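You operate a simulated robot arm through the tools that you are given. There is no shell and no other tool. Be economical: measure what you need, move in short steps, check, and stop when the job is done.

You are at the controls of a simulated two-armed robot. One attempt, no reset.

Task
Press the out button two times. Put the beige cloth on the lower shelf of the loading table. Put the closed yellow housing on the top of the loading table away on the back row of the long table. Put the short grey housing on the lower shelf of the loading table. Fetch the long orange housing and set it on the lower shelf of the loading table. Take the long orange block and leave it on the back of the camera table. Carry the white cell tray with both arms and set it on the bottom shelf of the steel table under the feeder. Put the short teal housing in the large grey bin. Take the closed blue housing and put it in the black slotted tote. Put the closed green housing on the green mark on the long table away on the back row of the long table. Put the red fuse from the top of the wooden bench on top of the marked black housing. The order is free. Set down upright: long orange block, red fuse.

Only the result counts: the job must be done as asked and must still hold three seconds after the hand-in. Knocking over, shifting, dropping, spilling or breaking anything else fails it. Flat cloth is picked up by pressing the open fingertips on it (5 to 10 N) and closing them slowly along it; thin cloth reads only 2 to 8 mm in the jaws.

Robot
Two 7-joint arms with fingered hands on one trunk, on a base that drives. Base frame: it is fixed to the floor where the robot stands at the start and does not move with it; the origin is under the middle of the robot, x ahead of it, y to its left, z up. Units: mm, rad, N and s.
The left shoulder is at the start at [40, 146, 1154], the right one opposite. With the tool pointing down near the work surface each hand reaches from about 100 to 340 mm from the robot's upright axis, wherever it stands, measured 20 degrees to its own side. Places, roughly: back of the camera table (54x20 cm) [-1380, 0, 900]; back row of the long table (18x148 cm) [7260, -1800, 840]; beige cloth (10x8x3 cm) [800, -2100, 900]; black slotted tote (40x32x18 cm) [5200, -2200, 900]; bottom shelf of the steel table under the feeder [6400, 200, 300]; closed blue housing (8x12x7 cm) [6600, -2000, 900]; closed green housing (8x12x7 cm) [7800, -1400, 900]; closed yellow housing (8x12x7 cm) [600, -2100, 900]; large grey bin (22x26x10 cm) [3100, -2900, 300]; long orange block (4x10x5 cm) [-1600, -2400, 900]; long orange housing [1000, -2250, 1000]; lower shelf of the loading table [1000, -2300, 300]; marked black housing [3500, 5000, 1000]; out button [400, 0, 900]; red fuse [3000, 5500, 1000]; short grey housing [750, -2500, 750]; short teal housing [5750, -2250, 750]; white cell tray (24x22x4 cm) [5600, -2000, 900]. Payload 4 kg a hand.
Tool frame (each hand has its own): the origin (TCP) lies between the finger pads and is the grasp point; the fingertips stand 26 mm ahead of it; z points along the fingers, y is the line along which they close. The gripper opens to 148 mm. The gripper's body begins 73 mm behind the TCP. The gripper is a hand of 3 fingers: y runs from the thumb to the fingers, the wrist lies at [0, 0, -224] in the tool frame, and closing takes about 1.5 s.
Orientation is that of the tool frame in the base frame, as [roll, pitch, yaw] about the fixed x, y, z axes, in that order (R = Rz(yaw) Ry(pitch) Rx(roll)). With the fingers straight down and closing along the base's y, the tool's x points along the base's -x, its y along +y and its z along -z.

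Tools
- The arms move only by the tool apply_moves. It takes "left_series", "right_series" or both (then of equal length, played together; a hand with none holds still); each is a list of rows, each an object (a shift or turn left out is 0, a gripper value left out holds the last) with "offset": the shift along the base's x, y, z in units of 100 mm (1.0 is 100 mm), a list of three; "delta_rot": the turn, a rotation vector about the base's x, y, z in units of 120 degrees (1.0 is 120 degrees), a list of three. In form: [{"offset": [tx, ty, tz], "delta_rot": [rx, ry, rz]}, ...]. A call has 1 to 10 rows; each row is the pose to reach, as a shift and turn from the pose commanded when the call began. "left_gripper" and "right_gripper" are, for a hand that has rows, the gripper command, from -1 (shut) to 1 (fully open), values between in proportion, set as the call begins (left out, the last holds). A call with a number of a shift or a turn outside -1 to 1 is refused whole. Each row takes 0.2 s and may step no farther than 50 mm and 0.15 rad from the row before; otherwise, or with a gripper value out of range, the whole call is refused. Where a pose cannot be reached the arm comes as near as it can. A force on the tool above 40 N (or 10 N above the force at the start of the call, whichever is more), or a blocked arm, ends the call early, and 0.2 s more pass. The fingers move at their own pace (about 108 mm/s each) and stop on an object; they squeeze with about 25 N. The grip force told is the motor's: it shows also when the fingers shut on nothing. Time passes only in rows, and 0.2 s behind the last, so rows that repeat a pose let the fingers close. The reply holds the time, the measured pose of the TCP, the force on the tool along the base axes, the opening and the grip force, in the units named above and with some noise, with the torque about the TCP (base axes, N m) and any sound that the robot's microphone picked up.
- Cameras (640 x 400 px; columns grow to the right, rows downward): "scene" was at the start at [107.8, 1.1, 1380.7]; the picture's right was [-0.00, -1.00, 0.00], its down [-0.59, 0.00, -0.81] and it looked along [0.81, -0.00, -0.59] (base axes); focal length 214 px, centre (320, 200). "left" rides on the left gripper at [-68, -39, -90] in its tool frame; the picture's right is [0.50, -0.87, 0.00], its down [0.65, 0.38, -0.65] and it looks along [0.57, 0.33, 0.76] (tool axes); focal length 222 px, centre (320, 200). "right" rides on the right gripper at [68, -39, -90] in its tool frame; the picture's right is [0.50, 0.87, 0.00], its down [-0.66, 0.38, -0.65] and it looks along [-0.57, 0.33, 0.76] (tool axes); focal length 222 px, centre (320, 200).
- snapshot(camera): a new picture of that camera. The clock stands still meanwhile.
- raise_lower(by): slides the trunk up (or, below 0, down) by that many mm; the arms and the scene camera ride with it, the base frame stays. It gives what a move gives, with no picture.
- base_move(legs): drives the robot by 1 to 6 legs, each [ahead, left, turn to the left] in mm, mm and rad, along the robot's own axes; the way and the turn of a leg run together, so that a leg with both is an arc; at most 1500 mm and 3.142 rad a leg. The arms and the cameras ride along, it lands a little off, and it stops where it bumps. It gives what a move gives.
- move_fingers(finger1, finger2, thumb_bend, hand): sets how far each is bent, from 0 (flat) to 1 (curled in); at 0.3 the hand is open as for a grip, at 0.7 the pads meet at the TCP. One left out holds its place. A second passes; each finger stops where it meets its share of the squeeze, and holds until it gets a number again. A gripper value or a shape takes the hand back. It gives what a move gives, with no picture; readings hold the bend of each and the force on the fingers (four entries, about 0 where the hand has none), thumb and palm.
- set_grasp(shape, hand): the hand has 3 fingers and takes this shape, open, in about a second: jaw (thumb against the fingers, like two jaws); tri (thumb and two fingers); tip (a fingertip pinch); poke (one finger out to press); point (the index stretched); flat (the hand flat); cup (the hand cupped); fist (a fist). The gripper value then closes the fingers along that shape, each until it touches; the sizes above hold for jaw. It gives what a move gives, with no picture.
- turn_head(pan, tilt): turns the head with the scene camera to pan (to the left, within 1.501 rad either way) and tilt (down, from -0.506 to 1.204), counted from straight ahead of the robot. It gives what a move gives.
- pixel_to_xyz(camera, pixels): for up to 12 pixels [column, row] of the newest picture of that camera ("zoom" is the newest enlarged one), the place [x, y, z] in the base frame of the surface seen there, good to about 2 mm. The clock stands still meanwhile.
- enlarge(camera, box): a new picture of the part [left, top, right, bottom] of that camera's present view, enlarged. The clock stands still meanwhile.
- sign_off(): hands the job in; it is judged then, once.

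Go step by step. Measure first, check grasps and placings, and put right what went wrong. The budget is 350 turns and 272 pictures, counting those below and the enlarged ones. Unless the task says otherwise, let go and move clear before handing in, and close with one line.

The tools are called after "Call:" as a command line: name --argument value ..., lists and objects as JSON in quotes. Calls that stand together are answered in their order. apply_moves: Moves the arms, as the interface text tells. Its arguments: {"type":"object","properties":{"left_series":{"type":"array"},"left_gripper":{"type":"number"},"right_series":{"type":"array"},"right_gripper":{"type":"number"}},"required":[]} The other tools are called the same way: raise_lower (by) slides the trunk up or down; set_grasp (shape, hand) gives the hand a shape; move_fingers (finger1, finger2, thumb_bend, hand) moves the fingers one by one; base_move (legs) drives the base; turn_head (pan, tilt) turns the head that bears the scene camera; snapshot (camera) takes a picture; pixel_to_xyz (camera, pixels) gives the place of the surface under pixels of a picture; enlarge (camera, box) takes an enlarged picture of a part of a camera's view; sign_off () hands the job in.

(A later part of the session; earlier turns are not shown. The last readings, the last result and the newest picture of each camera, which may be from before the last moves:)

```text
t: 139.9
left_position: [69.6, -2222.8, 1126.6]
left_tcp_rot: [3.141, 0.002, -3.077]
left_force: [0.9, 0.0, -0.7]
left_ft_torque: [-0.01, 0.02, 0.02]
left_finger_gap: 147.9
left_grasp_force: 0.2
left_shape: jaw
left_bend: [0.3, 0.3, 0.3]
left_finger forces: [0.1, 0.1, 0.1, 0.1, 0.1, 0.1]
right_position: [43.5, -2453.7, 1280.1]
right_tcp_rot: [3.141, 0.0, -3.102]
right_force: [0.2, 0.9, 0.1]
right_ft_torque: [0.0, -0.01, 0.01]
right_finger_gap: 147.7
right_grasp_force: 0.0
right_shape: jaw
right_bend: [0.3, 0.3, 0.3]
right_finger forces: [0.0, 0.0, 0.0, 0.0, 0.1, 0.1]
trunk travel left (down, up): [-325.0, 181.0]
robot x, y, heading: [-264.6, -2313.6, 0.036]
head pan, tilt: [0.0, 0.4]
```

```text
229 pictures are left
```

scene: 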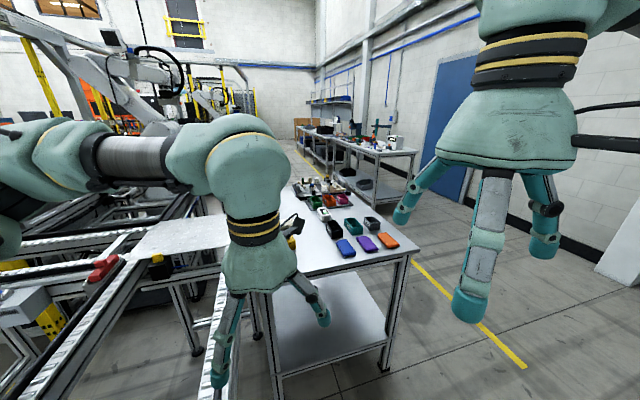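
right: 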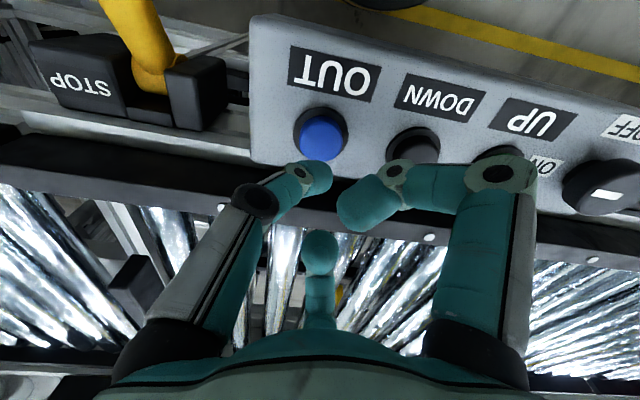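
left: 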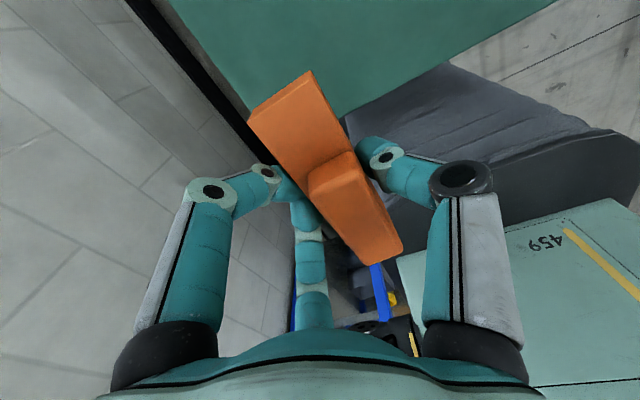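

Leg 6 was cut short at the end of its arc, so something may have been touched. I'll look left and down before anything else.

Call:
turn_head --pan 1.2 --tilt 0.6

Call:
snapshot --camera "scene"

Call:
snapshot --camera "left"

```text
t: 141.3
left_position: [69.6, -2222.2, 1127.0]
left_tcp_rot: [-3.139, 0.002, -3.077]
left_force: [-0.3, -0.4, 0.9]
left_ft_torque: [0.02, -0.01, 0.04]
left_finger_gap: 147.8
left_grasp_force: 0.0
left_shape: jaw
left_bend: [0.3, 0.3, 0.3]
left_finger forces: [0.0, 0.1, 0.0, 0.1, 0.0, 0.0]
right_position: [43.3, -2452.8, 1281.0]
right_tcp_rot: [3.141, 0.001, -3.104]
right_force: [-0.1, 0.0, -0.2]
right_ft_torque: [0.02, -0.01, -0.01]
right_finger_gap: 148.1
right_grasp_force: 0.0
right_shape: jaw
right_bend: [0.3, 0.3, 0.3]
right_finger forces: [0.0, 0.1, 0.0, 0.0, 0.0, 0.1]
trunk travel left (down, up): [-325.0, 181.0]
robot x, y, heading: [-266.0, -2309.7, 0.039]
head pan, tilt: [1.201, 0.6]
```

```text
228 pictures are left
```

scene: 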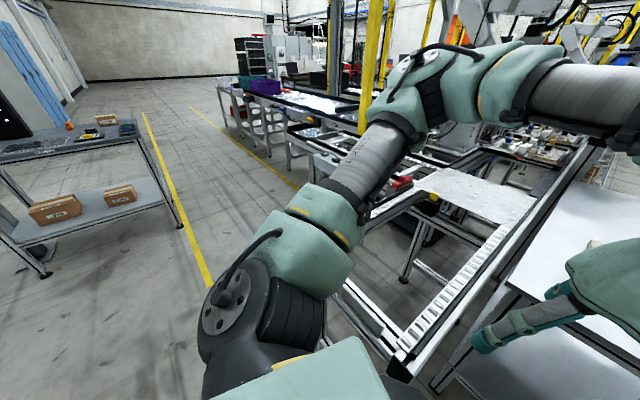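

```text
227 pictures are left
```

left: 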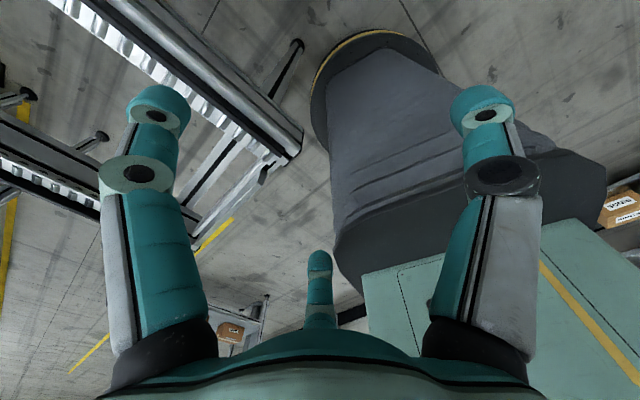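

The obstacle is just the conveyor's end rail (fixed). Now I study the loading table itself.

Call:
pixel_to_xyz --camera "left" --pixels '[[295, 152], [296, 48], [270, 180]]'

Call:
turn_head --pan -0.1 --tilt 0.5

Call:
enlarge --camera "scene" --box '[200, 110, 430, 250]'

```text
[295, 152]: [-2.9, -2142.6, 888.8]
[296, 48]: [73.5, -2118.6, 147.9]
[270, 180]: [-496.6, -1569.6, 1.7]
```

```text
t: 142.8
left_position: [70.9, -2222.8, 1127.0]
left_tcp_rot: [3.14, 0.001, -3.078]
left_force: [-1.0, -0.2, -1.4]
left_ft_torque: [0.0, 0.03, -0.01]
left_finger_gap: 147.9
left_grasp_force: 0.1
left_shape: jaw
left_bend: [0.3, 0.3, 0.3]
left_finger forces: [0.1, 0.1, 0.0, 0.1, 0.0, 0.1]
right_position: [44.1, -2453.9, 1281.3]
right_tcp_rot: [-3.141, 0.003, -3.104]
right_force: [-0.6, 0.7, -0.1]
right_ft_torque: [0.02, 0.01, 0.01]
right_finger_gap: 148.0
right_grasp_force: 0.1
right_shape: jaw
right_bend: [0.3, 0.3, 0.3]
right_finger forces: [0.1, 0.0, 0.1, 0.0, 0.0, 0.0]
trunk travel left (down, up): [-325.0, 181.0]
robot x, y, heading: [-264.0, -2313.9, 0.042]
head pan, tilt: [-0.099, 0.499]
```

```text
2.78 times, centred on (315, 180) of scene
```

zoom: 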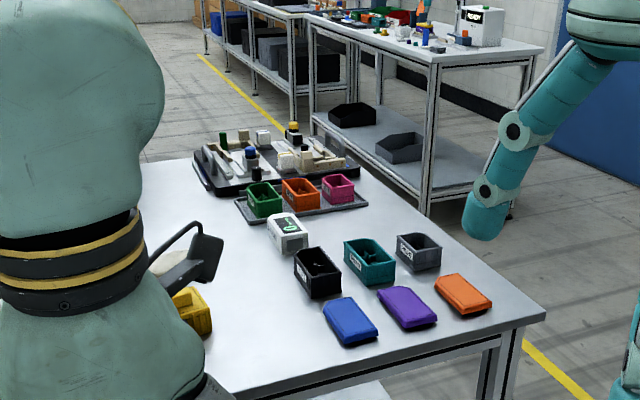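

I see open housings (black, teal, grey, white, and green/orange/pink in a tray), three flat pads (blue, purple, orange) and the yellow closed housing at left. Measuring them all.

Call:
pixel_to_xyz --camera "zoom" --pixels '[[190, 300], [418, 250], [370, 260], [318, 272], [288, 230], [300, 192], [262, 200], [338, 188], [350, 318], [405, 305], [462, 292], [540, 315]]'

Call:
pixel_to_xyz --camera "zoom" --pixels '[[235, 398], [310, 215], [365, 203], [240, 160], [350, 150], [195, 165], [505, 380], [440, 220], [300, 130], [240, 390]]'

Call:
snapshot --camera "scene"

```text
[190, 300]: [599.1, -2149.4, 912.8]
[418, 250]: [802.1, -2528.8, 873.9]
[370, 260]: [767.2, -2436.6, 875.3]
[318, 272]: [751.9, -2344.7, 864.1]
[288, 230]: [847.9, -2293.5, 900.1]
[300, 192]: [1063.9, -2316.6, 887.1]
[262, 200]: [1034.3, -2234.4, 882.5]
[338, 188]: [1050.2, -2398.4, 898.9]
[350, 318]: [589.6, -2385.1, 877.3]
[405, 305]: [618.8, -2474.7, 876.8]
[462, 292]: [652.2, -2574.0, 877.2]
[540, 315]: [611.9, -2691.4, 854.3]
```

```text
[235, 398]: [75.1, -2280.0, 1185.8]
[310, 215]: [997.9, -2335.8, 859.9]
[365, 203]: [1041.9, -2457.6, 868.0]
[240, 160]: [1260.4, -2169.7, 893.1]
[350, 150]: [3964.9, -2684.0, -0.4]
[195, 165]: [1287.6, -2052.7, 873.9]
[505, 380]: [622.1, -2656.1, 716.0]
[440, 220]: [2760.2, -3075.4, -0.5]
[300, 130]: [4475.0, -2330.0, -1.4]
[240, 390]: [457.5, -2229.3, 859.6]
```

```text
225 pictures are left
```

scene: 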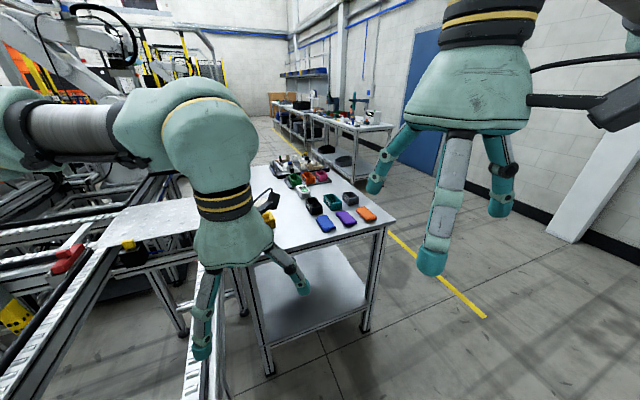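

The table is rotated ~18.5°. I'll measure its near-end shelf, rails and feet to see if the base can slide under the shelf.

Call:
enlarge --camera "scene" --box '[220, 200, 420, 390]'

Call:
pixel_to_xyz --camera "scene" --pixels '[[268, 340], [270, 346], [365, 303], [363, 308], [269, 374], [365, 331], [300, 270], [340, 290], [252, 262], [390, 222], [230, 250], [320, 178]]'

```text
2.11 times, centred on (320, 295) of scene
```

zoom: 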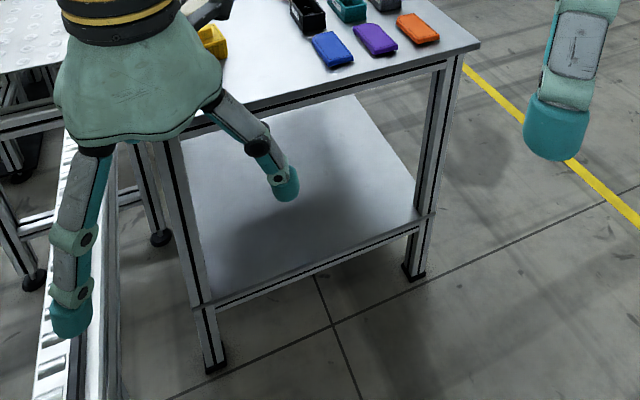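

```text
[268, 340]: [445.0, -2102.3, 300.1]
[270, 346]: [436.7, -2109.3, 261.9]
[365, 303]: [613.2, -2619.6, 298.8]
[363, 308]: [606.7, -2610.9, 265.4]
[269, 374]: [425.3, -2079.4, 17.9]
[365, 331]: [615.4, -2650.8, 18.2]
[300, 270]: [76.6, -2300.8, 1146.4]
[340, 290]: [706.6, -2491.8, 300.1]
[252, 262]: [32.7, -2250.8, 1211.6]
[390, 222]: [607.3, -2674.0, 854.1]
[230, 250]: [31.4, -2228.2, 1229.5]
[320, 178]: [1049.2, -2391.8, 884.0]
```

Shelf top is z=300 with rails down to 260, so I'll treat it as blocking. Before manoeuvring I check the left elbow's clearance to the conveyor end frame.

Call:
turn_head --pan 1.2 --tilt 0.8

Call:
snapshot --camera "scene"

Call:
pixel_to_xyz --camera "scene" --pixels '[[240, 200], [280, 240], [210, 260], [350, 130], [400, 100], [460, 70], [330, 290], [400, 345], [370, 320], [300, 250]]'

```text
t: 144.3
left_position: [69.9, -2222.6, 1126.8]
left_tcp_rot: [3.141, 0.001, -3.077]
left_force: [0.5, -0.4, -0.4]
left_ft_torque: [-0.02, -0.03, 0.02]
left_finger_gap: 147.9
left_grasp_force: 0.1
left_shape: jaw
left_bend: [0.3, 0.3, 0.3]
left_finger forces: [0.0, 0.0, 0.0, 0.0, 0.1, 0.0]
right_position: [42.1, -2453.3, 1279.0]
right_tcp_rot: [3.14, 0.002, -3.101]
right_force: [-0.2, 0.3, -0.4]
right_ft_torque: [-0.05, 0.0, -0.03]
right_finger_gap: 148.0
right_grasp_force: 0.1
right_shape: jaw
right_bend: [0.3, 0.3, 0.3]
right_finger forces: [0.0, 0.0, 0.0, 0.0, 0.0, 0.1]
trunk travel left (down, up): [-325.0, 181.0]
robot x, y, heading: [-263.6, -2311.9, 0.039]
head pan, tilt: [1.201, 0.799]
```

```text
223 pictures are left
```

scene: 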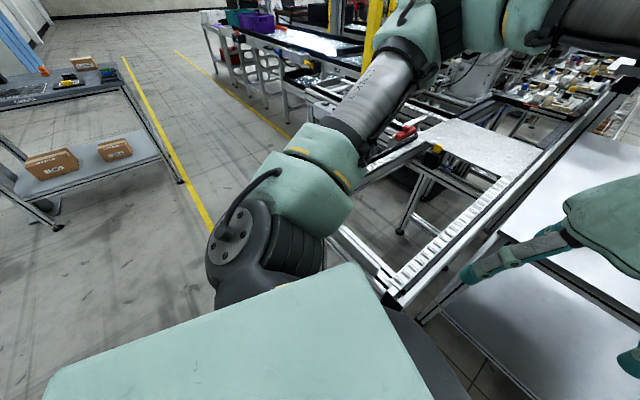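

```text
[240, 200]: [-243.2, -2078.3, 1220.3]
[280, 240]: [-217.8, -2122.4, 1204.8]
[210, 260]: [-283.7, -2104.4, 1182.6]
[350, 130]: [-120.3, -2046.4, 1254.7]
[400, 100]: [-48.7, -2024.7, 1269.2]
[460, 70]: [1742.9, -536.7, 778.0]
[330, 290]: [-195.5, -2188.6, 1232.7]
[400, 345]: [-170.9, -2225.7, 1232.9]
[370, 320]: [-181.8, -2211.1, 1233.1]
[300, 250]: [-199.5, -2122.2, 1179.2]
```

Arm is high and clear; the base front corner was simply near the rail's end. I move right, turn to face the table's near end squarely, and lift the left hand.

Call:
apply_moves --left_series '[{"offset": [-0.1, 0.1, 0.4]}, {"offset": [-0.2, 0.3, 0.8]}, {"offset": [-0.3, 0.5, 1.0]}]'

Call:
base_move --legs '[[0, -200, 0], [0, 0, 0.283], [345, -36, 0]]'

Call:
turn_head --pan 0.1 --tilt 0.6

Call:
snapshot --camera "scene"

```text
t: 145.1
left_position: [39.2, -2168.6, 1227.2]
left_tcp_rot: [-3.14, 0.002, -3.077]
left_force: [-0.1, 0.9, 0.1]
left_ft_torque: [-0.02, 0.01, 0.01]
left_finger_gap: 148.0
left_grasp_force: 0.0
left_shape: jaw
left_bend: [0.3, 0.3, 0.3]
left_finger forces: [0.0, 0.0, 0.0, 0.0, 0.1, 0.1]
right_position: [43.7, -2453.0, 1279.4]
right_tcp_rot: [-3.141, 0.002, -3.103]
right_force: [0.9, 0.0, -0.3]
right_ft_torque: [-0.02, 0.0, -0.01]
right_finger_gap: 147.7
right_grasp_force: 0.1
right_shape: jaw
right_bend: [0.3, 0.3, 0.3]
right_finger forces: [0.0, 0.0, 0.0, 0.0, 0.1, 0.0]
trunk travel left (down, up): [-325.0, 181.0]
robot x, y, heading: [-262.3, -2314.8, 0.043]
head pan, tilt: [1.201, 0.799]
```

```text
t: 149.5
left_position: [334.3, -2214.7, 1227.9]
left_tcp_rot: [3.14, 0.003, -2.788]
left_force: [0.4, -0.6, 0.3]
left_ft_torque: [0.01, 0.02, 0.01]
left_finger_gap: 147.6
left_grasp_force: 0.1
left_shape: jaw
left_bend: [0.3, 0.3, 0.3]
left_finger forces: [0.0, 0.0, 0.0, 0.0, 0.0, 0.0]
right_position: [417.9, -2483.7, 1280.2]
right_tcp_rot: [-3.14, 0.005, -2.812]
right_force: [0.7, 0.5, 0.6]
right_ft_torque: [-0.02, -0.02, 0.04]
right_finger_gap: 147.8
right_grasp_force: 0.1
right_shape: jaw
right_bend: [0.3, 0.3, 0.3]
right_finger forces: [0.1, 0.0, 0.1, 0.1, 0.0, 0.1]
trunk travel left (down, up): [-325.0, 181.0]
robot x, y, heading: [78.8, -2440.1, 0.333]
head pan, tilt: [1.201, 0.799]
```

```text
t: 150.8
left_position: [335.3, -2213.7, 1226.6]
left_tcp_rot: [3.14, 0.003, -2.789]
left_force: [0.3, -0.9, -0.4]
left_ft_torque: [0.01, 0.01, 0.0]
left_finger_gap: 148.1
left_grasp_force: 0.0
left_shape: jaw
left_bend: [0.3, 0.3, 0.3]
left_finger forces: [0.0, 0.0, 0.1, 0.1, 0.0, 0.0]
right_position: [419.7, -2485.1, 1281.3]
right_tcp_rot: [3.14, 0.002, -2.812]
right_force: [-0.1, 0.0, 0.2]
right_ft_torque: [0.03, -0.01, -0.01]
right_finger_gap: 148.1
right_grasp_force: 0.1
right_shape: jaw
right_bend: [0.3, 0.3, 0.3]
right_finger forces: [0.0, 0.0, 0.0, 0.1, 0.0, 0.0]
trunk travel left (down, up): [-325.0, 181.0]
robot x, y, heading: [88.2, -2434.0, 0.331]
head pan, tilt: [0.099, 0.6]
```

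```text
222 pictures are left
```

scene: 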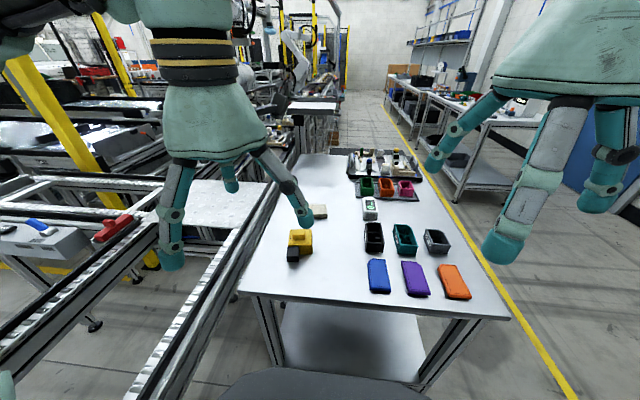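

Now everything on the table is visible; the cloth is the beige piece at (318,211). I zoom and measure.

Call:
enlarge --camera "scene" --box '[230, 140, 500, 310]'

Call:
pixel_to_xyz --camera "scene" --pixels '[[318, 211], [240, 291], [508, 318], [300, 155], [418, 162], [405, 345], [420, 387], [275, 360]]'

```text
2.35 times, centred on (365, 225) of scene
```

zoom: 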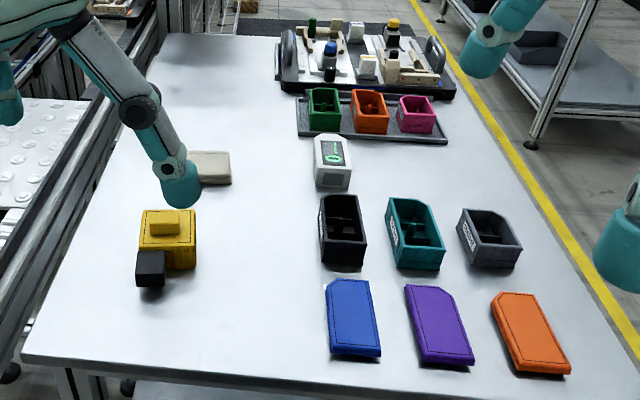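

```text
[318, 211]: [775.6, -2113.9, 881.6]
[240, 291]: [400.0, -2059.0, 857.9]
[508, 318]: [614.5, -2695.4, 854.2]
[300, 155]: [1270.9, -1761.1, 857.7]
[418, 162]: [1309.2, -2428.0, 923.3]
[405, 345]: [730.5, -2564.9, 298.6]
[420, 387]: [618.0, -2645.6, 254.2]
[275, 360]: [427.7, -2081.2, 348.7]
```

The cloth lies ~338 mm in from the near edge and yellow ~160 mm; grey and orange are best reached from the right side later. I edge up to the near end with the left shoulder lined up with the cloth.

Call:
base_move --legs '[[125, -58, -0.008]]'

Call:
set_grasp --shape "tip" --hand "left"

Call:
snapshot --camera "left"

Call:
snapshot --camera "scene"

```text
t: 152.2
left_position: [471.8, -2226.2, 1226.1]
left_tcp_rot: [3.141, 0.003, -2.791]
left_force: [0.3, -1.1, 0.6]
left_ft_torque: [0.02, 0.01, 0.05]
left_finger_gap: 148.0
left_grasp_force: 0.2
left_shape: jaw
left_bend: [0.3, 0.3, 0.3]
left_finger forces: [0.1, 0.0, 0.0, 0.0, 0.0, 0.1]
right_position: [556.0, -2496.0, 1281.1]
right_tcp_rot: [3.141, 0.004, -2.815]
right_force: [-0.1, 0.2, -0.2]
right_ft_torque: [-0.03, -0.01, -0.02]
right_finger_gap: 148.0
right_grasp_force: 0.0
right_shape: jaw
right_bend: [0.3, 0.3, 0.3]
right_finger forces: [0.0, 0.0, 0.0, 0.0, 0.0, 0.0]
trunk travel left (down, up): [-325.0, 181.0]
robot x, y, heading: [221.4, -2450.2, 0.327]
head pan, tilt: [0.099, 0.6]
```

```text
t: 153.1
left_position: [474.3, -2225.9, 1226.7]
left_tcp_rot: [3.141, 0.002, -2.79]
left_force: [-0.4, -0.1, 0.1]
left_ft_torque: [-0.02, -0.02, 0.0]
left_finger_gap: 147.7
left_grasp_force: 0.0
left_shape: tip
left_bend: [0.3, 0.3, 0.3]
left_finger forces: [0.0, 0.0, 0.1, 0.1, 0.0, 0.0]
right_position: [556.9, -2496.6, 1280.0]
right_tcp_rot: [-3.14, 0.002, -2.815]
right_force: [-0.5, 0.6, 0.6]
right_ft_torque: [0.02, -0.01, 0.0]
right_finger_gap: 147.9
right_grasp_force: 0.1
right_shape: jaw
right_bend: [0.3, 0.3, 0.3]
right_finger forces: [0.1, 0.0, 0.1, 0.1, 0.0, 0.0]
trunk travel left (down, up): [-325.0, 181.0]
robot x, y, heading: [220.3, -2450.2, 0.328]
head pan, tilt: [0.099, 0.6]
```

```text
220 pictures are left
```

left: 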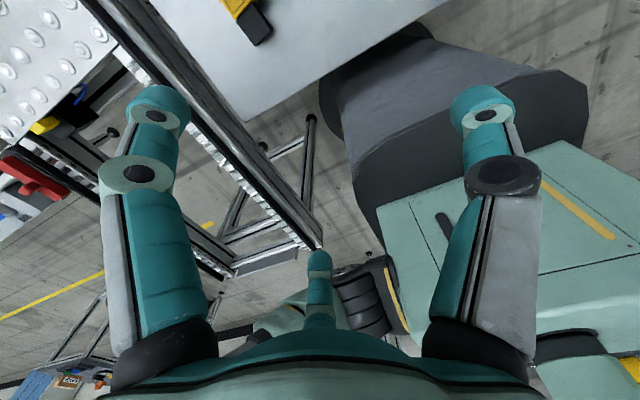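

```text
219 pictures are left
```

scene: 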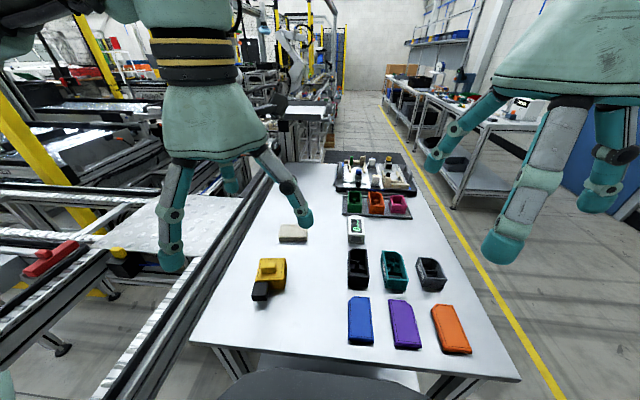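

"Tip" opens like jaw, so I go back to jaw. I test how far the arm can reach straight down toward the cloth, well above everything.

Call:
set_grasp --shape "jaw" --hand "left"

Call:
apply_moves --left_series '[{"offset": [0.3, 0.11, -0.2]}, {"offset": [0.6, 0.22, -0.4]}, {"offset": [0.9, 0.33, -0.6]}, {"offset": [1.0, 0.37, -0.8]}]'

Call:
apply_moves --left_series '[{"offset": [0.3, 0.11, -0.2]}, {"offset": [0.6, 0.22, -0.4]}, {"offset": [0.9, 0.33, -0.6]}, {"offset": [1.0, 0.37, -0.8]}]'

Call:
apply_moves --left_series '[{"offset": [0.3, 0.11, 0]}, {"offset": [0.6, 0.22, 0]}, {"offset": [0.9, 0.33, 0]}, {"offset": [1.0, 0.37, 0]}]'

Call:
snapshot --camera "scene"

```text
t: 154.0
left_position: [474.2, -2226.1, 1226.1]
left_tcp_rot: [3.141, 0.002, -2.792]
left_force: [-0.1, 1.3, -0.5]
left_ft_torque: [0.03, -0.01, 0.01]
left_finger_gap: 148.2
left_grasp_force: 0.0
left_shape: jaw
left_bend: [0.3, 0.3, 0.3]
left_finger forces: [0.1, 0.0, 0.0, 0.1, 0.1, 0.1]
right_position: [557.1, -2496.8, 1281.3]
right_tcp_rot: [-3.141, 0.001, -2.814]
right_force: [0.3, -0.1, -0.4]
right_ft_torque: [0.0, -0.01, -0.03]
right_finger_gap: 147.7
right_grasp_force: 0.1
right_shape: jaw
right_bend: [0.3, 0.3, 0.3]
right_finger forces: [0.1, 0.0, 0.0, 0.0, 0.1, 0.0]
trunk travel left (down, up): [-325.0, 181.0]
robot x, y, heading: [220.3, -2447.9, 0.327]
head pan, tilt: [0.099, 0.6]
```

```text
t: 155.0
left_position: [572.9, -2188.8, 1146.2]
left_tcp_rot: [3.141, 0.002, -2.791]
left_force: [0.2, -0.2, 0.6]
left_ft_torque: [0.02, 0.01, -0.01]
left_finger_gap: 147.8
left_grasp_force: 0.1
left_shape: jaw
left_bend: [0.3, 0.3, 0.3]
left_finger forces: [0.0, 0.0, 0.0, 0.1, 0.0, 0.0]
right_position: [557.8, -2497.1, 1280.8]
right_tcp_rot: [3.141, 0.001, -2.812]
right_force: [-0.6, 0.4, 0.5]
right_ft_torque: [-0.01, -0.02, -0.01]
right_finger_gap: 147.9
right_grasp_force: 0.0
right_shape: jaw
right_bend: [0.3, 0.3, 0.3]
right_finger forces: [0.0, 0.0, 0.0, 0.0, 0.0, 0.0]
trunk travel left (down, up): [-325.0, 181.0]
robot x, y, heading: [222.5, -2449.8, 0.33]
head pan, tilt: [0.099, 0.6]
```

```text
t: 156.0
left_position: [673.0, -2152.5, 1065.7]
left_tcp_rot: [-3.14, 0.004, -2.79]
left_force: [-0.4, 0.1, -0.8]
left_ft_torque: [0.01, 0.02, -0.01]
left_finger_gap: 147.8
left_grasp_force: 0.0
left_shape: jaw
left_bend: [0.3, 0.3, 0.3]
left_finger forces: [0.0, 0.1, 0.0, 0.1, 0.0, 0.1]
right_position: [557.7, -2496.8, 1279.5]
right_tcp_rot: [-3.141, 0.001, -2.813]
right_force: [-0.7, 0.2, -0.5]
right_ft_torque: [0.02, 0.01, -0.01]
right_finger_gap: 147.8
right_grasp_force: 0.1
right_shape: jaw
right_bend: [0.3, 0.3, 0.3]
right_finger forces: [0.0, 0.0, 0.1, 0.0, 0.1, 0.1]
trunk travel left (down, up): [-325.0, 181.0]
robot x, y, heading: [222.9, -2449.0, 0.332]
head pan, tilt: [0.099, 0.6]
```

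```text
t: 157.0
left_position: [772.4, -2115.2, 1067.2]
left_tcp_rot: [3.142, 0.002, -2.791]
left_force: [0.6, 0.1, 0.7]
left_ft_torque: [0.04, 0.0, 0.01]
left_finger_gap: 147.9
left_grasp_force: 0.0
left_shape: jaw
left_bend: [0.3, 0.3, 0.3]
left_finger forces: [0.0, 0.0, 0.0, 0.1, 0.0, 0.1]
right_position: [557.4, -2497.0, 1280.4]
right_tcp_rot: [3.141, 0.001, -2.814]
right_force: [-0.2, 0.9, 0.2]
right_ft_torque: [0.01, -0.03, 0.0]
right_finger_gap: 147.8
right_grasp_force: 0.1
right_shape: jaw
right_bend: [0.3, 0.3, 0.3]
right_finger forces: [0.0, 0.1, 0.1, 0.1, 0.1, 0.1]
trunk travel left (down, up): [-325.0, 181.0]
robot x, y, heading: [220.8, -2451.8, 0.33]
head pan, tilt: [0.099, 0.6]
```

```text
218 pictures are left
```

scene: 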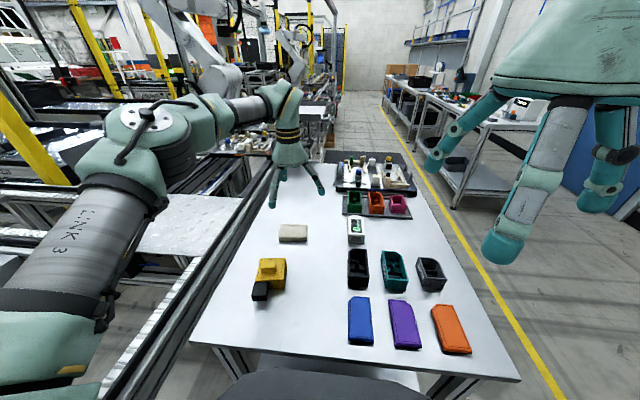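

Excellent – the arm reaches (772,-2115) straight down. Now measure the cloth's corners.

Call:
enlarge --camera "scene" --box '[250, 160, 350, 260]'

Call:
snapshot --camera "left"

Call:
pixel_to_xyz --camera "scene" --pixels '[[281, 226], [306, 226], [280, 238], [305, 238], [293, 232], [293, 241], [293, 245]]'

```text
4.00 times, centred on (300, 210) of scene
```

zoom: 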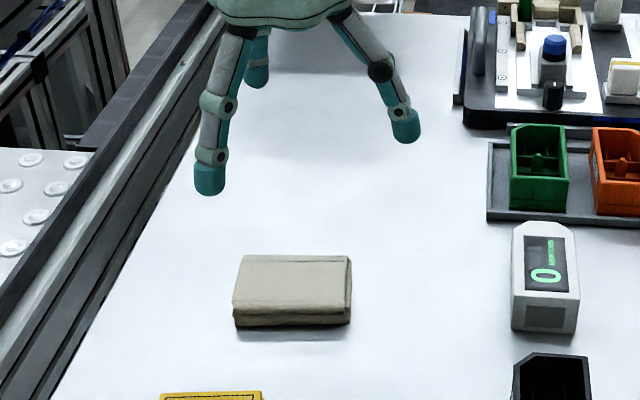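

```text
216 pictures are left
```

left: 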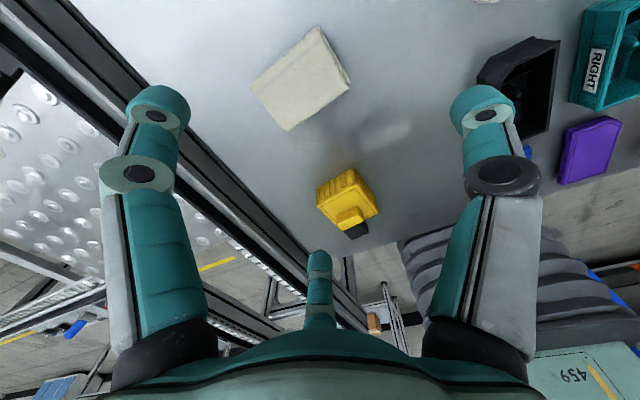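

```text
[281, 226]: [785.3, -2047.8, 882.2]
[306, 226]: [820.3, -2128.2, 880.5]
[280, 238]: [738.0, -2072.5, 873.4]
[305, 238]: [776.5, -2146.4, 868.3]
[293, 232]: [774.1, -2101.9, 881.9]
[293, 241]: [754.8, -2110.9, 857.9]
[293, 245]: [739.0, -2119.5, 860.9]
```

The cloth is a folded stack, centre ≈(781,-2099), top z≈882, long side across. I turn the hand about 91° so both fingers lie along its long side, above it.

Call:
apply_moves --left_series '[{"offset": [0.01, 0.02, 0], "delta_rot": [0, 0, 0.069]}, {"offset": [0.03, 0.04, 0], "delta_rot": [0, 0, 0.138]}, {"offset": [0.05, 0.08, 0], "delta_rot": [0, 0, 0.207]}, {"offset": [0.07, 0.12, 0], "delta_rot": [0, 0, 0.276]}, {"offset": [0.08, 0.15, 0], "delta_rot": [0, 0, 0.345]}, {"offset": [0.09, 0.16, 0], "delta_rot": [0, 0, 0.414]}, {"offset": [0.09, 0.16, 0], "delta_rot": [0, 0, 0.483]}, {"offset": [0.09, 0.16, 0], "delta_rot": [0, 0, 0.552]}, {"offset": [0.09, 0.16, 0], "delta_rot": [0, 0, 0.621]}, {"offset": [0.09, 0.16, 0], "delta_rot": [0, 0, 0.69]}]' --left_gripper -0.15

Call:
apply_moves --left_series '[{"offset": [0, 0, -0.4], "delta_rot": [0, 0, 0.035]}, {"offset": [0, 0, -0.7], "delta_rot": [0, 0, 0.069]}, {"offset": [0, 0, -1.0], "delta_rot": [0, 0, 0.069]}, {"offset": [0, 0, -1.0], "delta_rot": [0, 0, 0.069]}]'

Call:
snapshot --camera "left"

Call:
enlarge --camera "scene" --box '[250, 160, 350, 260]'

```text
t: 159.2
left_position: [782.0, -2098.9, 1065.5]
left_tcp_rot: [3.141, 0.003, -1.343]
left_force: [0.0, 1.1, 0.5]
left_ft_torque: [0.01, -0.01, 0.0]
left_finger_gap: 63.0
left_grasp_force: 0.1
left_shape: jaw
left_bend: [0.77, 0.77, 0.7]
left_finger forces: [0.1, 0.0, 0.0, 0.0, 0.1, 0.0]
right_position: [557.9, -2497.2, 1280.5]
right_tcp_rot: [-3.14, 0.001, -2.812]
right_force: [-0.9, 0.0, 0.7]
right_ft_torque: [0.0, 0.0, 0.02]
right_finger_gap: 148.0
right_grasp_force: 0.0
right_shape: jaw
right_bend: [0.3, 0.3, 0.3]
right_finger forces: [0.0, 0.0, 0.1, 0.0, 0.0, 0.0]
trunk travel left (down, up): [-325.0, 181.0]
robot x, y, heading: [220.7, -2447.5, 0.323]
head pan, tilt: [0.099, 0.6]
```

```text
t: 160.2
left_position: [781.1, -2101.2, 965.2]
left_tcp_rot: [-3.141, 0.0, -1.199]
left_force: [-0.1, -0.2, 0.6]
left_ft_torque: [0.0, -0.05, 0.02]
left_finger_gap: 63.6
left_grasp_force: 0.1
left_shape: jaw
left_bend: [0.77, 0.77, 0.7]
left_finger forces: [0.0, 0.1, 0.0, 0.1, 0.0, 0.0]
right_position: [557.6, -2497.8, 1280.0]
right_tcp_rot: [-3.141, 0.002, -2.814]
right_force: [0.4, 0.2, -0.3]
right_ft_torque: [-0.02, 0.02, 0.02]
right_finger_gap: 148.2
right_grasp_force: 0.1
right_shape: jaw
right_bend: [0.3, 0.3, 0.3]
right_finger forces: [0.0, 0.1, 0.0, 0.0, 0.0, 0.0]
trunk travel left (down, up): [-325.0, 181.0]
robot x, y, heading: [223.3, -2446.1, 0.325]
head pan, tilt: [0.099, 0.6]
```

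```text
215 pictures are left
```

left: 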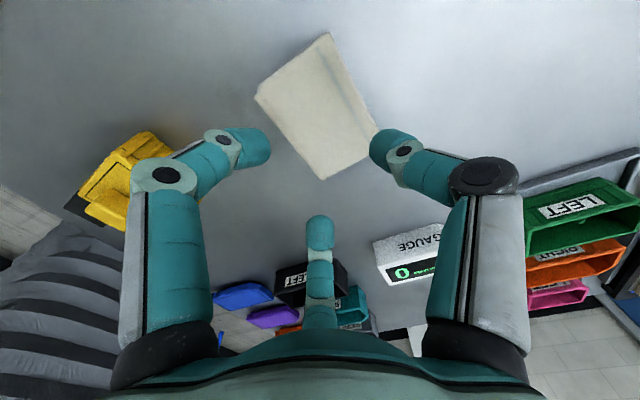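

```text
4.00 times, centred on (300, 210) of scene
```

zoom: 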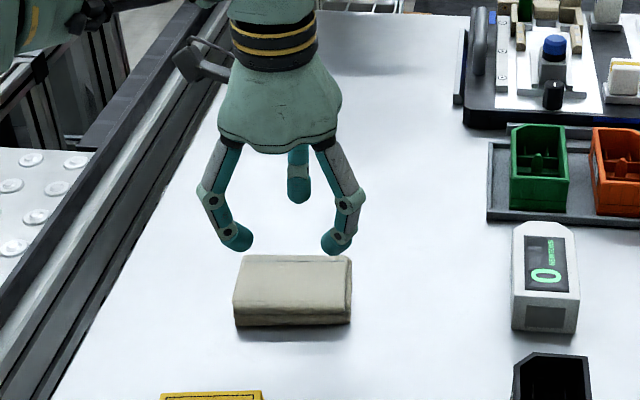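

Aligned above the cloth. I lower until the fingertips press with 5–10 N.

Call:
apply_moves --left_series '[{"offset": [0, 0, -0.3]}, {"offset": [0, 0, -0.5]}, {"offset": [0, 0, -0.54]}, {"offset": [0, 0, -0.57]}, {"offset": [0, 0, -0.59]}]'

```text
t: 161.4
left_position: [783.4, -2099.7, 909.3]
left_tcp_rot: [-3.139, 0.003, -1.2]
left_force: [-1.0, 1.4, 3.9]
left_ft_torque: [-0.09, 0.05, -0.02]
left_finger_gap: 63.7
left_grasp_force: 0.0
left_shape: jaw
left_bend: [0.77, 0.77, 0.7]
left_finger forces: [1.2, 2.4, 0.0, 0.0, 0.0, 0.1]
right_position: [556.7, -2498.9, 1280.3]
right_tcp_rot: [3.14, 0.003, -2.815]
right_force: [-0.8, 0.5, 0.2]
right_ft_torque: [-0.03, -0.01, 0.05]
right_finger_gap: 147.8
right_grasp_force: 0.0
right_shape: jaw
right_bend: [0.3, 0.3, 0.3]
right_finger forces: [0.1, 0.0, 0.0, 0.0, 0.1, 0.0]
trunk travel left (down, up): [-325.0, 181.0]
robot x, y, heading: [217.1, -2448.8, 0.327]
head pan, tilt: [0.099, 0.6]
```

Fingers are touching (3.9 N) but the thumb isn't yet. I press down a few mm more.

Call:
apply_moves --left_series '[{"offset": [0, 0, -0.02]}, {"offset": [0, 0, -0.04]}, {"offset": [0, 0, -0.04]}]'

```text
t: 162.2
left_position: [782.6, -2100.5, 908.2]
left_tcp_rot: [-3.137, 0.001, -1.2]
left_force: [0.2, 0.6, 25.8]
left_ft_torque: [-0.23, 0.47, -0.02]
left_finger_gap: 64.9
left_grasp_force: 0.0
left_shape: jaw
left_bend: [0.79, 0.79, 0.7]
left_finger forces: [12.4, 13.6, 0.0, 0.0, 0.1, 0.1]
right_position: [554.0, -2499.3, 1281.7]
right_tcp_rot: [3.14, 0.004, -2.814]
right_force: [-0.1, -0.3, 0.6]
right_ft_torque: [0.0, 0.01, -0.02]
right_finger_gap: 148.0
right_grasp_force: 0.0
right_shape: jaw
right_bend: [0.3, 0.3, 0.3]
right_finger forces: [0.0, 0.0, 0.1, 0.1, 0.1, 0.1]
trunk travel left (down, up): [-325.0, 181.0]
robot x, y, heading: [224.3, -2449.7, 0.327]
head pan, tilt: [0.099, 0.6]
```

The cloth stack is firm, so a side grip works better. I rise, open fully, straddle the 80 mm side and close around it.

Call:
apply_moves --left_series '[{"offset": [0, 0, 0.3]}, {"offset": [0, 0, 0.35]}, {"offset": [0, 0, 0.35]}, {"offset": [0, 0, 0.35]}, {"offset": [0, 0, 0.35]}]' --left_gripper 1

Call:
snapshot --camera "left"

Call:
enlarge --camera "scene" --box '[250, 160, 350, 260]'

```text
t: 163.4
left_position: [783.1, -2099.8, 938.3]
left_tcp_rot: [-3.141, 0.002, -1.2]
left_force: [0.7, 0.3, 0.3]
left_ft_torque: [-0.03, 0.02, 0.01]
left_finger_gap: 147.8
left_grasp_force: 0.0
left_shape: jaw
left_bend: [0.3, 0.3, 0.3]
left_finger forces: [0.0, 0.0, 0.1, 0.0, 0.0, 0.1]
right_position: [556.8, -2497.9, 1279.6]
right_tcp_rot: [-3.141, 0.003, -2.814]
right_force: [0.5, -0.7, 0.3]
right_ft_torque: [-0.04, 0.03, 0.02]
right_finger_gap: 147.8
right_grasp_force: 0.1
right_shape: jaw
right_bend: [0.3, 0.3, 0.3]
right_finger forces: [0.1, 0.0, 0.0, 0.1, 0.2, 0.1]
trunk travel left (down, up): [-325.0, 181.0]
robot x, y, heading: [222.2, -2447.8, 0.326]
head pan, tilt: [0.099, 0.6]
```

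```text
213 pictures are left
```

left: 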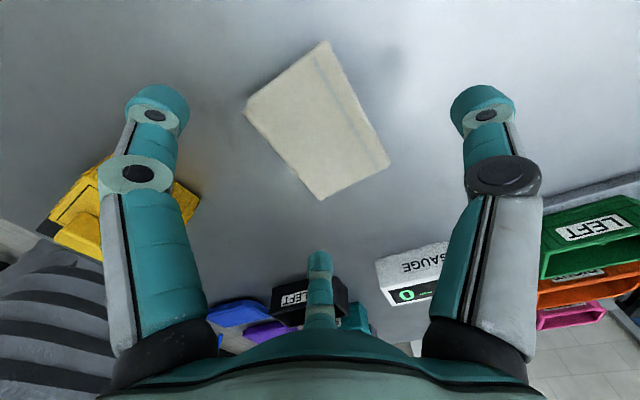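

```text
4.00 times, centred on (300, 210) of scene
```

zoom: 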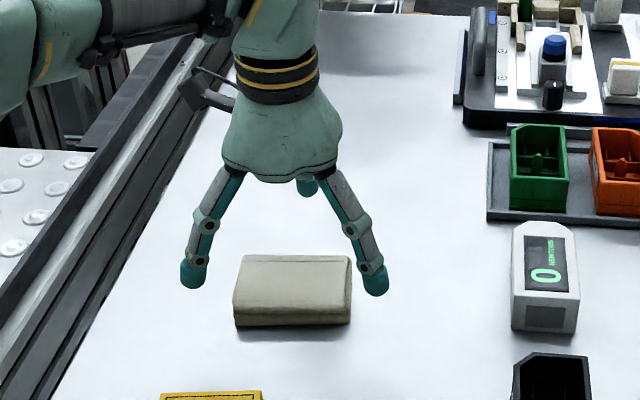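

When open the two fingers splay wide (x≈±75) and at 80 mm gap they'd land near the cloth's ends. I'll check whether the "tri" shape brings them closer together.

Call:
set_grasp --shape "tri" --hand "left"

Call:
apply_moves --left_series '[{"offset": [0, 0, 0.1]}, {"offset": [0, 0, 0.1]}, {"offset": [0, 0, 0.1]}, {"offset": [0, 0, 0.1]}]' --left_gripper 0.2

Call:
snapshot --camera "left"

Call:
enlarge --camera "scene" --box '[250, 160, 350, 260]'

```text
t: 164.3
left_position: [783.5, -2099.2, 938.7]
left_tcp_rot: [-3.141, 0.004, -1.202]
left_force: [-1.0, -0.3, 0.1]
left_ft_torque: [-0.05, 0.0, 0.05]
left_finger_gap: 148.1
left_grasp_force: 0.1
left_shape: tri
left_bend: [0.3, 0.3, 0.3]
left_finger forces: [0.0, 0.0, 0.0, 0.0, 0.0, 0.1]
right_position: [556.8, -2497.9, 1280.9]
right_tcp_rot: [-3.141, 0.003, -2.814]
right_force: [-0.1, 0.5, 0.1]
right_ft_torque: [0.01, 0.0, 0.04]
right_finger_gap: 148.0
right_grasp_force: 0.0
right_shape: jaw
right_bend: [0.3, 0.3, 0.3]
right_finger forces: [0.0, 0.0, 0.0, 0.0, 0.1, 0.0]
trunk travel left (down, up): [-325.0, 181.0]
robot x, y, heading: [221.4, -2446.8, 0.327]
head pan, tilt: [0.099, 0.6]
```

```text
t: 165.3
left_position: [782.8, -2099.9, 948.3]
left_tcp_rot: [3.141, 0.003, -1.2]
left_force: [-0.7, 0.2, 0.7]
left_ft_torque: [0.02, 0.02, 0.01]
left_finger_gap: 89.5
left_grasp_force: 0.0
left_shape: tri
left_bend: [0.32, 0.32, 0.7]
left_finger forces: [0.0, 0.1, 0.0, 0.0, 0.0, 0.0]
right_position: [556.6, -2497.2, 1281.1]
right_tcp_rot: [3.142, 0.002, -2.816]
right_force: [0.9, 0.7, 0.7]
right_ft_torque: [0.0, 0.0, -0.01]
right_finger_gap: 147.7
right_grasp_force: 0.0
right_shape: jaw
right_bend: [0.3, 0.3, 0.3]
right_finger forces: [0.0, 0.1, 0.0, 0.1, 0.1, 0.0]
trunk travel left (down, up): [-325.0, 181.0]
robot x, y, heading: [225.9, -2448.1, 0.328]
head pan, tilt: [0.099, 0.6]
```

```text
211 pictures are left
```

left: 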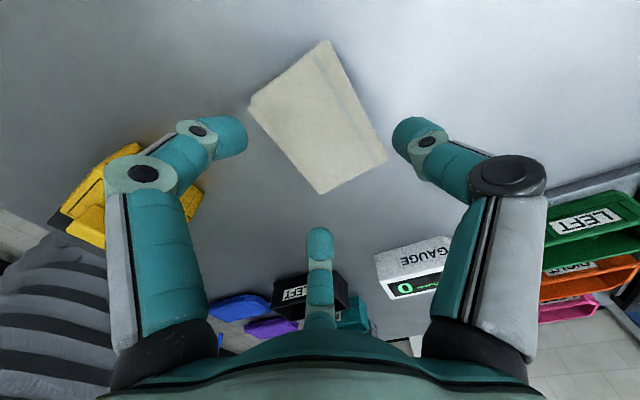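

```text
4.00 times, centred on (300, 210) of scene
```

zoom: 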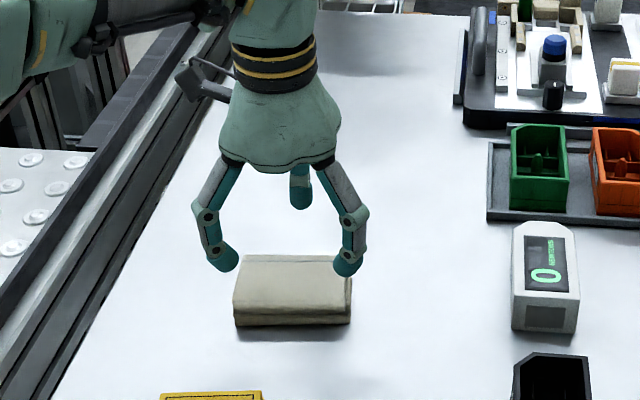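

Tri is the same. I'll do the jaw side-grip but centre exactly; measuring the cloth's corners from the left camera.

Call:
pixel_to_xyz --camera "left" --pixels '[[325, 44], [251, 106], [321, 192], [385, 155], [318, 120], [290, 75], [355, 100], [285, 150], [350, 175]]'

Call:
set_grasp --shape "jaw" --hand "left"

```text
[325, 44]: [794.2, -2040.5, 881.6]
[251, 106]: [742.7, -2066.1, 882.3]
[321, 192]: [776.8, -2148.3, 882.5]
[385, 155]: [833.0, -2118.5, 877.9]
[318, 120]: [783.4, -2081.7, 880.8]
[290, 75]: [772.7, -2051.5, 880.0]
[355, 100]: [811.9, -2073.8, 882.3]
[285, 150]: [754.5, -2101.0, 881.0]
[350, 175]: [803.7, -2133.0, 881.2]
```

```text
t: 166.2
left_position: [782.0, -2098.5, 947.9]
left_tcp_rot: [-3.141, 0.003, -1.2]
left_force: [-0.5, -0.1, -0.4]
left_ft_torque: [-0.02, 0.0, 0.0]
left_finger_gap: 148.0
left_grasp_force: 0.1
left_shape: jaw
left_bend: [0.3, 0.3, 0.3]
left_finger forces: [0.0, 0.0, 0.1, 0.1, 0.1, 0.0]
right_position: [557.7, -2497.3, 1279.9]
right_tcp_rot: [-3.141, 0.002, -2.811]
right_force: [-0.1, 0.0, -0.6]
right_ft_torque: [0.0, 0.02, -0.01]
right_finger_gap: 147.7
right_grasp_force: 0.0
right_shape: jaw
right_bend: [0.3, 0.3, 0.3]
right_finger forces: [0.0, 0.0, 0.1, 0.0, 0.0, 0.1]
trunk travel left (down, up): [-325.0, 181.0]
robot x, y, heading: [223.5, -2448.7, 0.317]
head pan, tilt: [0.099, 0.6]
```

The cloth's top is only ~88×58 mm, so at 63 mm gap the thumb was off it. I use a 40 mm gap, centred at (787,-2093), yaw +0.05, press gently, then close slowly.

Call:
apply_moves --left_series '[{"offset": [0.02, 0.03, 0], "delta_rot": [0, 0, 0.024]}, {"offset": [0.05, 0.06, 0], "delta_rot": [0, 0, 0.024]}, {"offset": [0.05, 0.06, 0], "delta_rot": [0, 0, 0.024]}, {"offset": [0.05, 0.06, 0], "delta_rot": [0, 0, 0.024]}, {"offset": [0.05, 0.06, -0.2], "delta_rot": [0, 0, 0.024]}]' --left_gripper -0.46

Call:
apply_moves --left_series '[{"offset": [0, 0, -0.12]}, {"offset": [0, 0, -0.17]}, {"offset": [0, 0, -0.2]}]'

Call:
snapshot --camera "left"

```text
t: 167.4
left_position: [788.9, -2093.8, 928.7]
left_tcp_rot: [-3.141, 0.003, -1.15]
left_force: [-0.5, 0.5, 0.0]
left_ft_torque: [-0.01, 0.02, -0.02]
left_finger_gap: 40.3
left_grasp_force: 0.2
left_shape: jaw
left_bend: [0.76, 0.76, 0.7]
left_finger forces: [0.0, 0.1, 0.1, 0.1, 0.0, 0.0]
right_position: [557.9, -2497.7, 1280.3]
right_tcp_rot: [3.141, 0.001, -2.812]
right_force: [0.7, -0.1, 0.5]
right_ft_torque: [-0.01, 0.02, 0.0]
right_finger_gap: 148.0
right_grasp_force: 0.1
right_shape: jaw
right_bend: [0.3, 0.3, 0.3]
right_finger forces: [0.1, 0.1, 0.1, 0.1, 0.0, 0.0]
trunk travel left (down, up): [-325.0, 181.0]
robot x, y, heading: [223.2, -2449.1, 0.324]
head pan, tilt: [0.099, 0.6]
```

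```text
t: 168.2
left_position: [788.2, -2092.4, 908.9]
left_tcp_rot: [-3.14, 0.001, -1.15]
left_force: [0.5, 0.8, 2.3]
left_ft_torque: [-0.03, 0.0, 0.03]
left_finger_gap: 40.3
left_grasp_force: 0.0
left_shape: jaw
left_bend: [0.76, 0.76, 0.7]
left_finger forces: [0.9, 1.4, 0.0, 0.0, 0.0, 0.0]
right_position: [557.2, -2497.0, 1281.0]
right_tcp_rot: [-3.141, 0.005, -2.813]
right_force: [-0.6, 0.3, 0.7]
right_ft_torque: [-0.01, 0.04, 0.0]
right_finger_gap: 148.1
right_grasp_force: 0.1
right_shape: jaw
right_bend: [0.3, 0.3, 0.3]
right_finger forces: [0.0, 0.0, 0.0, 0.1, 0.0, 0.1]
trunk travel left (down, up): [-325.0, 181.0]
robot x, y, heading: [222.9, -2452.9, 0.321]
head pan, tilt: [0.099, 0.6]
```

```text
209 pictures are left
```

left: 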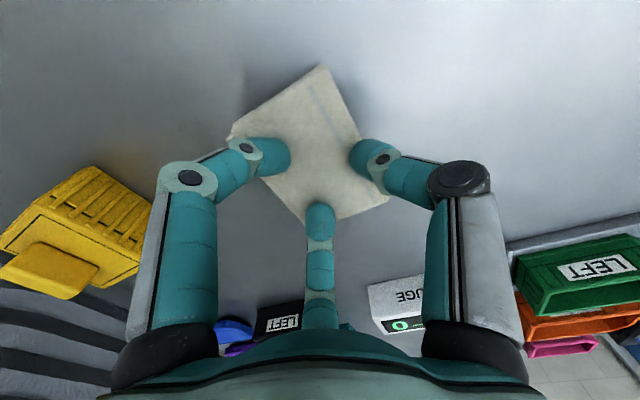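

All three tips now sit over the cloth. I press ~1.5 mm more (≈8 N) and close slowly in steps.

Call:
apply_moves --left_series '[{"offset": [0, 0, -0.012]}, {"offset": [0, 0, -0.02]}]'

Call:
apply_moves --left_series '[{"offset": [0, 0, 0]}, {"offset": [0, 0, 0]}]' --left_gripper -0.6

Call:
apply_moves --left_series '[{"offset": [0, 0, 0]}, {"offset": [0, 0, 0]}]' --left_gripper -0.75

```text
t: 168.8
left_position: [788.4, -2093.2, 909.3]
left_tcp_rot: [-3.138, 0.002, -1.15]
left_force: [0.7, 1.1, 12.1]
left_ft_torque: [0.02, 0.01, -0.02]
left_finger_gap: 41.1
left_grasp_force: 0.0
left_shape: jaw
left_bend: [0.77, 0.77, 0.7]
left_finger forces: [4.5, 3.8, 0.0, 0.1, 2.7, 0.1]
right_position: [555.6, -2497.7, 1280.8]
right_tcp_rot: [-3.141, 0.003, -2.812]
right_force: [1.2, -0.2, 0.3]
right_ft_torque: [-0.02, 0.02, 0.02]
right_finger_gap: 147.8
right_grasp_force: 0.0
right_shape: jaw
right_bend: [0.3, 0.3, 0.3]
right_finger forces: [0.0, 0.0, 0.0, 0.0, 0.0, 0.1]
trunk travel left (down, up): [-325.0, 181.0]
robot x, y, heading: [221.5, -2448.2, 0.322]
head pan, tilt: [0.099, 0.6]
```

```text
t: 169.4
left_position: [787.7, -2092.9, 905.2]
left_tcp_rot: [3.141, 0.004, -1.15]
left_force: [0.4, 0.4, -0.5]
left_ft_torque: [0.03, 0.01, 0.01]
left_finger_gap: 10.2
left_grasp_force: 24.8
left_shape: jaw
left_bend: [0.75, 0.75, 0.72]
left_finger forces: [0.0, 0.0, 0.1, 0.1, 0.0, 0.0]
right_position: [557.3, -2496.8, 1280.5]
right_tcp_rot: [-3.141, 0.005, -2.815]
right_force: [0.1, 0.7, 0.3]
right_ft_torque: [0.0, 0.0, 0.0]
right_finger_gap: 147.8
right_grasp_force: 0.2
right_shape: jaw
right_bend: [0.3, 0.3, 0.3]
right_finger forces: [0.0, 0.1, 0.0, 0.0, 0.0, 0.0]
trunk travel left (down, up): [-325.0, 181.0]
robot x, y, heading: [221.7, -2452.7, 0.326]
head pan, tilt: [0.099, 0.6]
```

```text
t: 170.0
left_position: [788.2, -2093.0, 909.4]
left_tcp_rot: [-3.14, 0.001, -1.151]
left_force: [-1.0, 0.8, 6.4]
left_ft_torque: [0.04, 0.02, 0.01]
left_finger_gap: 18.3
left_grasp_force: 0.0
left_shape: jaw
left_bend: [0.74, 0.74, 0.69]
left_finger forces: [1.9, 1.9, 0.0, 0.0, 2.5, 0.0]
right_position: [557.7, -2496.7, 1280.9]
right_tcp_rot: [3.141, 0.004, -2.814]
right_force: [-0.1, -0.6, -0.1]
right_ft_torque: [0.02, -0.01, -0.01]
right_finger_gap: 147.8
right_grasp_force: 0.0
right_shape: jaw
right_bend: [0.3, 0.3, 0.3]
right_finger forces: [0.1, 0.1, 0.0, 0.1, 0.1, 0.0]
trunk travel left (down, up): [-325.0, 181.0]
robot x, y, heading: [223.9, -2451.6, 0.325]
head pan, tilt: [0.099, 0.6]
```

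At −0.6 it pinched the cloth (10 mm, 25 N), but my next value reopened it slightly. With the tips pressing evenly at 6 N, I now close fully and check.

Call:
apply_moves --left_series '[{"offset": [0, 0, 0]}, {"offset": [0, 0, 0]}, {"offset": [0, 0, 0]}]' --left_gripper -1

Call:
snapshot --camera "left"

```text
t: 170.8
left_position: [788.0, -2092.4, 907.1]
left_tcp_rot: [3.141, 0.002, -1.151]
left_force: [0.0, -0.4, -0.7]
left_ft_torque: [-0.02, -0.01, -0.03]
left_finger_gap: 8.8
left_grasp_force: 24.7
left_shape: jaw
left_bend: [0.74, 0.74, 0.72]
left_finger forces: [0.0, 0.0, 0.0, 0.0, 0.0, 0.0]
right_position: [557.4, -2497.9, 1280.2]
right_tcp_rot: [3.141, 0.001, -2.813]
right_force: [-0.2, 0.5, -0.1]
right_ft_torque: [0.01, -0.03, -0.01]
right_finger_gap: 147.9
right_grasp_force: 0.0
right_shape: jaw
right_bend: [0.3, 0.3, 0.3]
right_finger forces: [0.1, 0.0, 0.0, 0.1, 0.0, 0.1]
trunk travel left (down, up): [-325.0, 181.0]
robot x, y, heading: [219.0, -2451.1, 0.326]
head pan, tilt: [0.099, 0.6]
```

```text
208 pictures are left
```

left: 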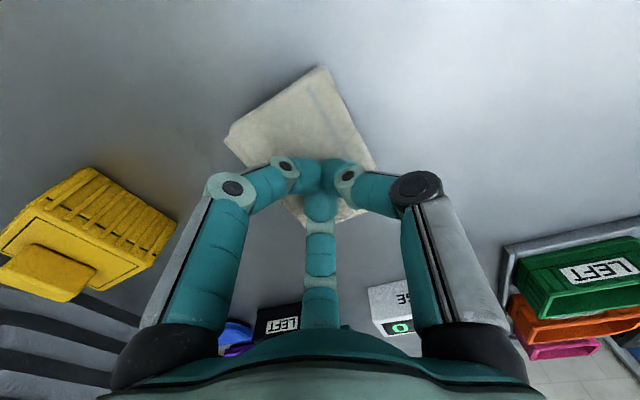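

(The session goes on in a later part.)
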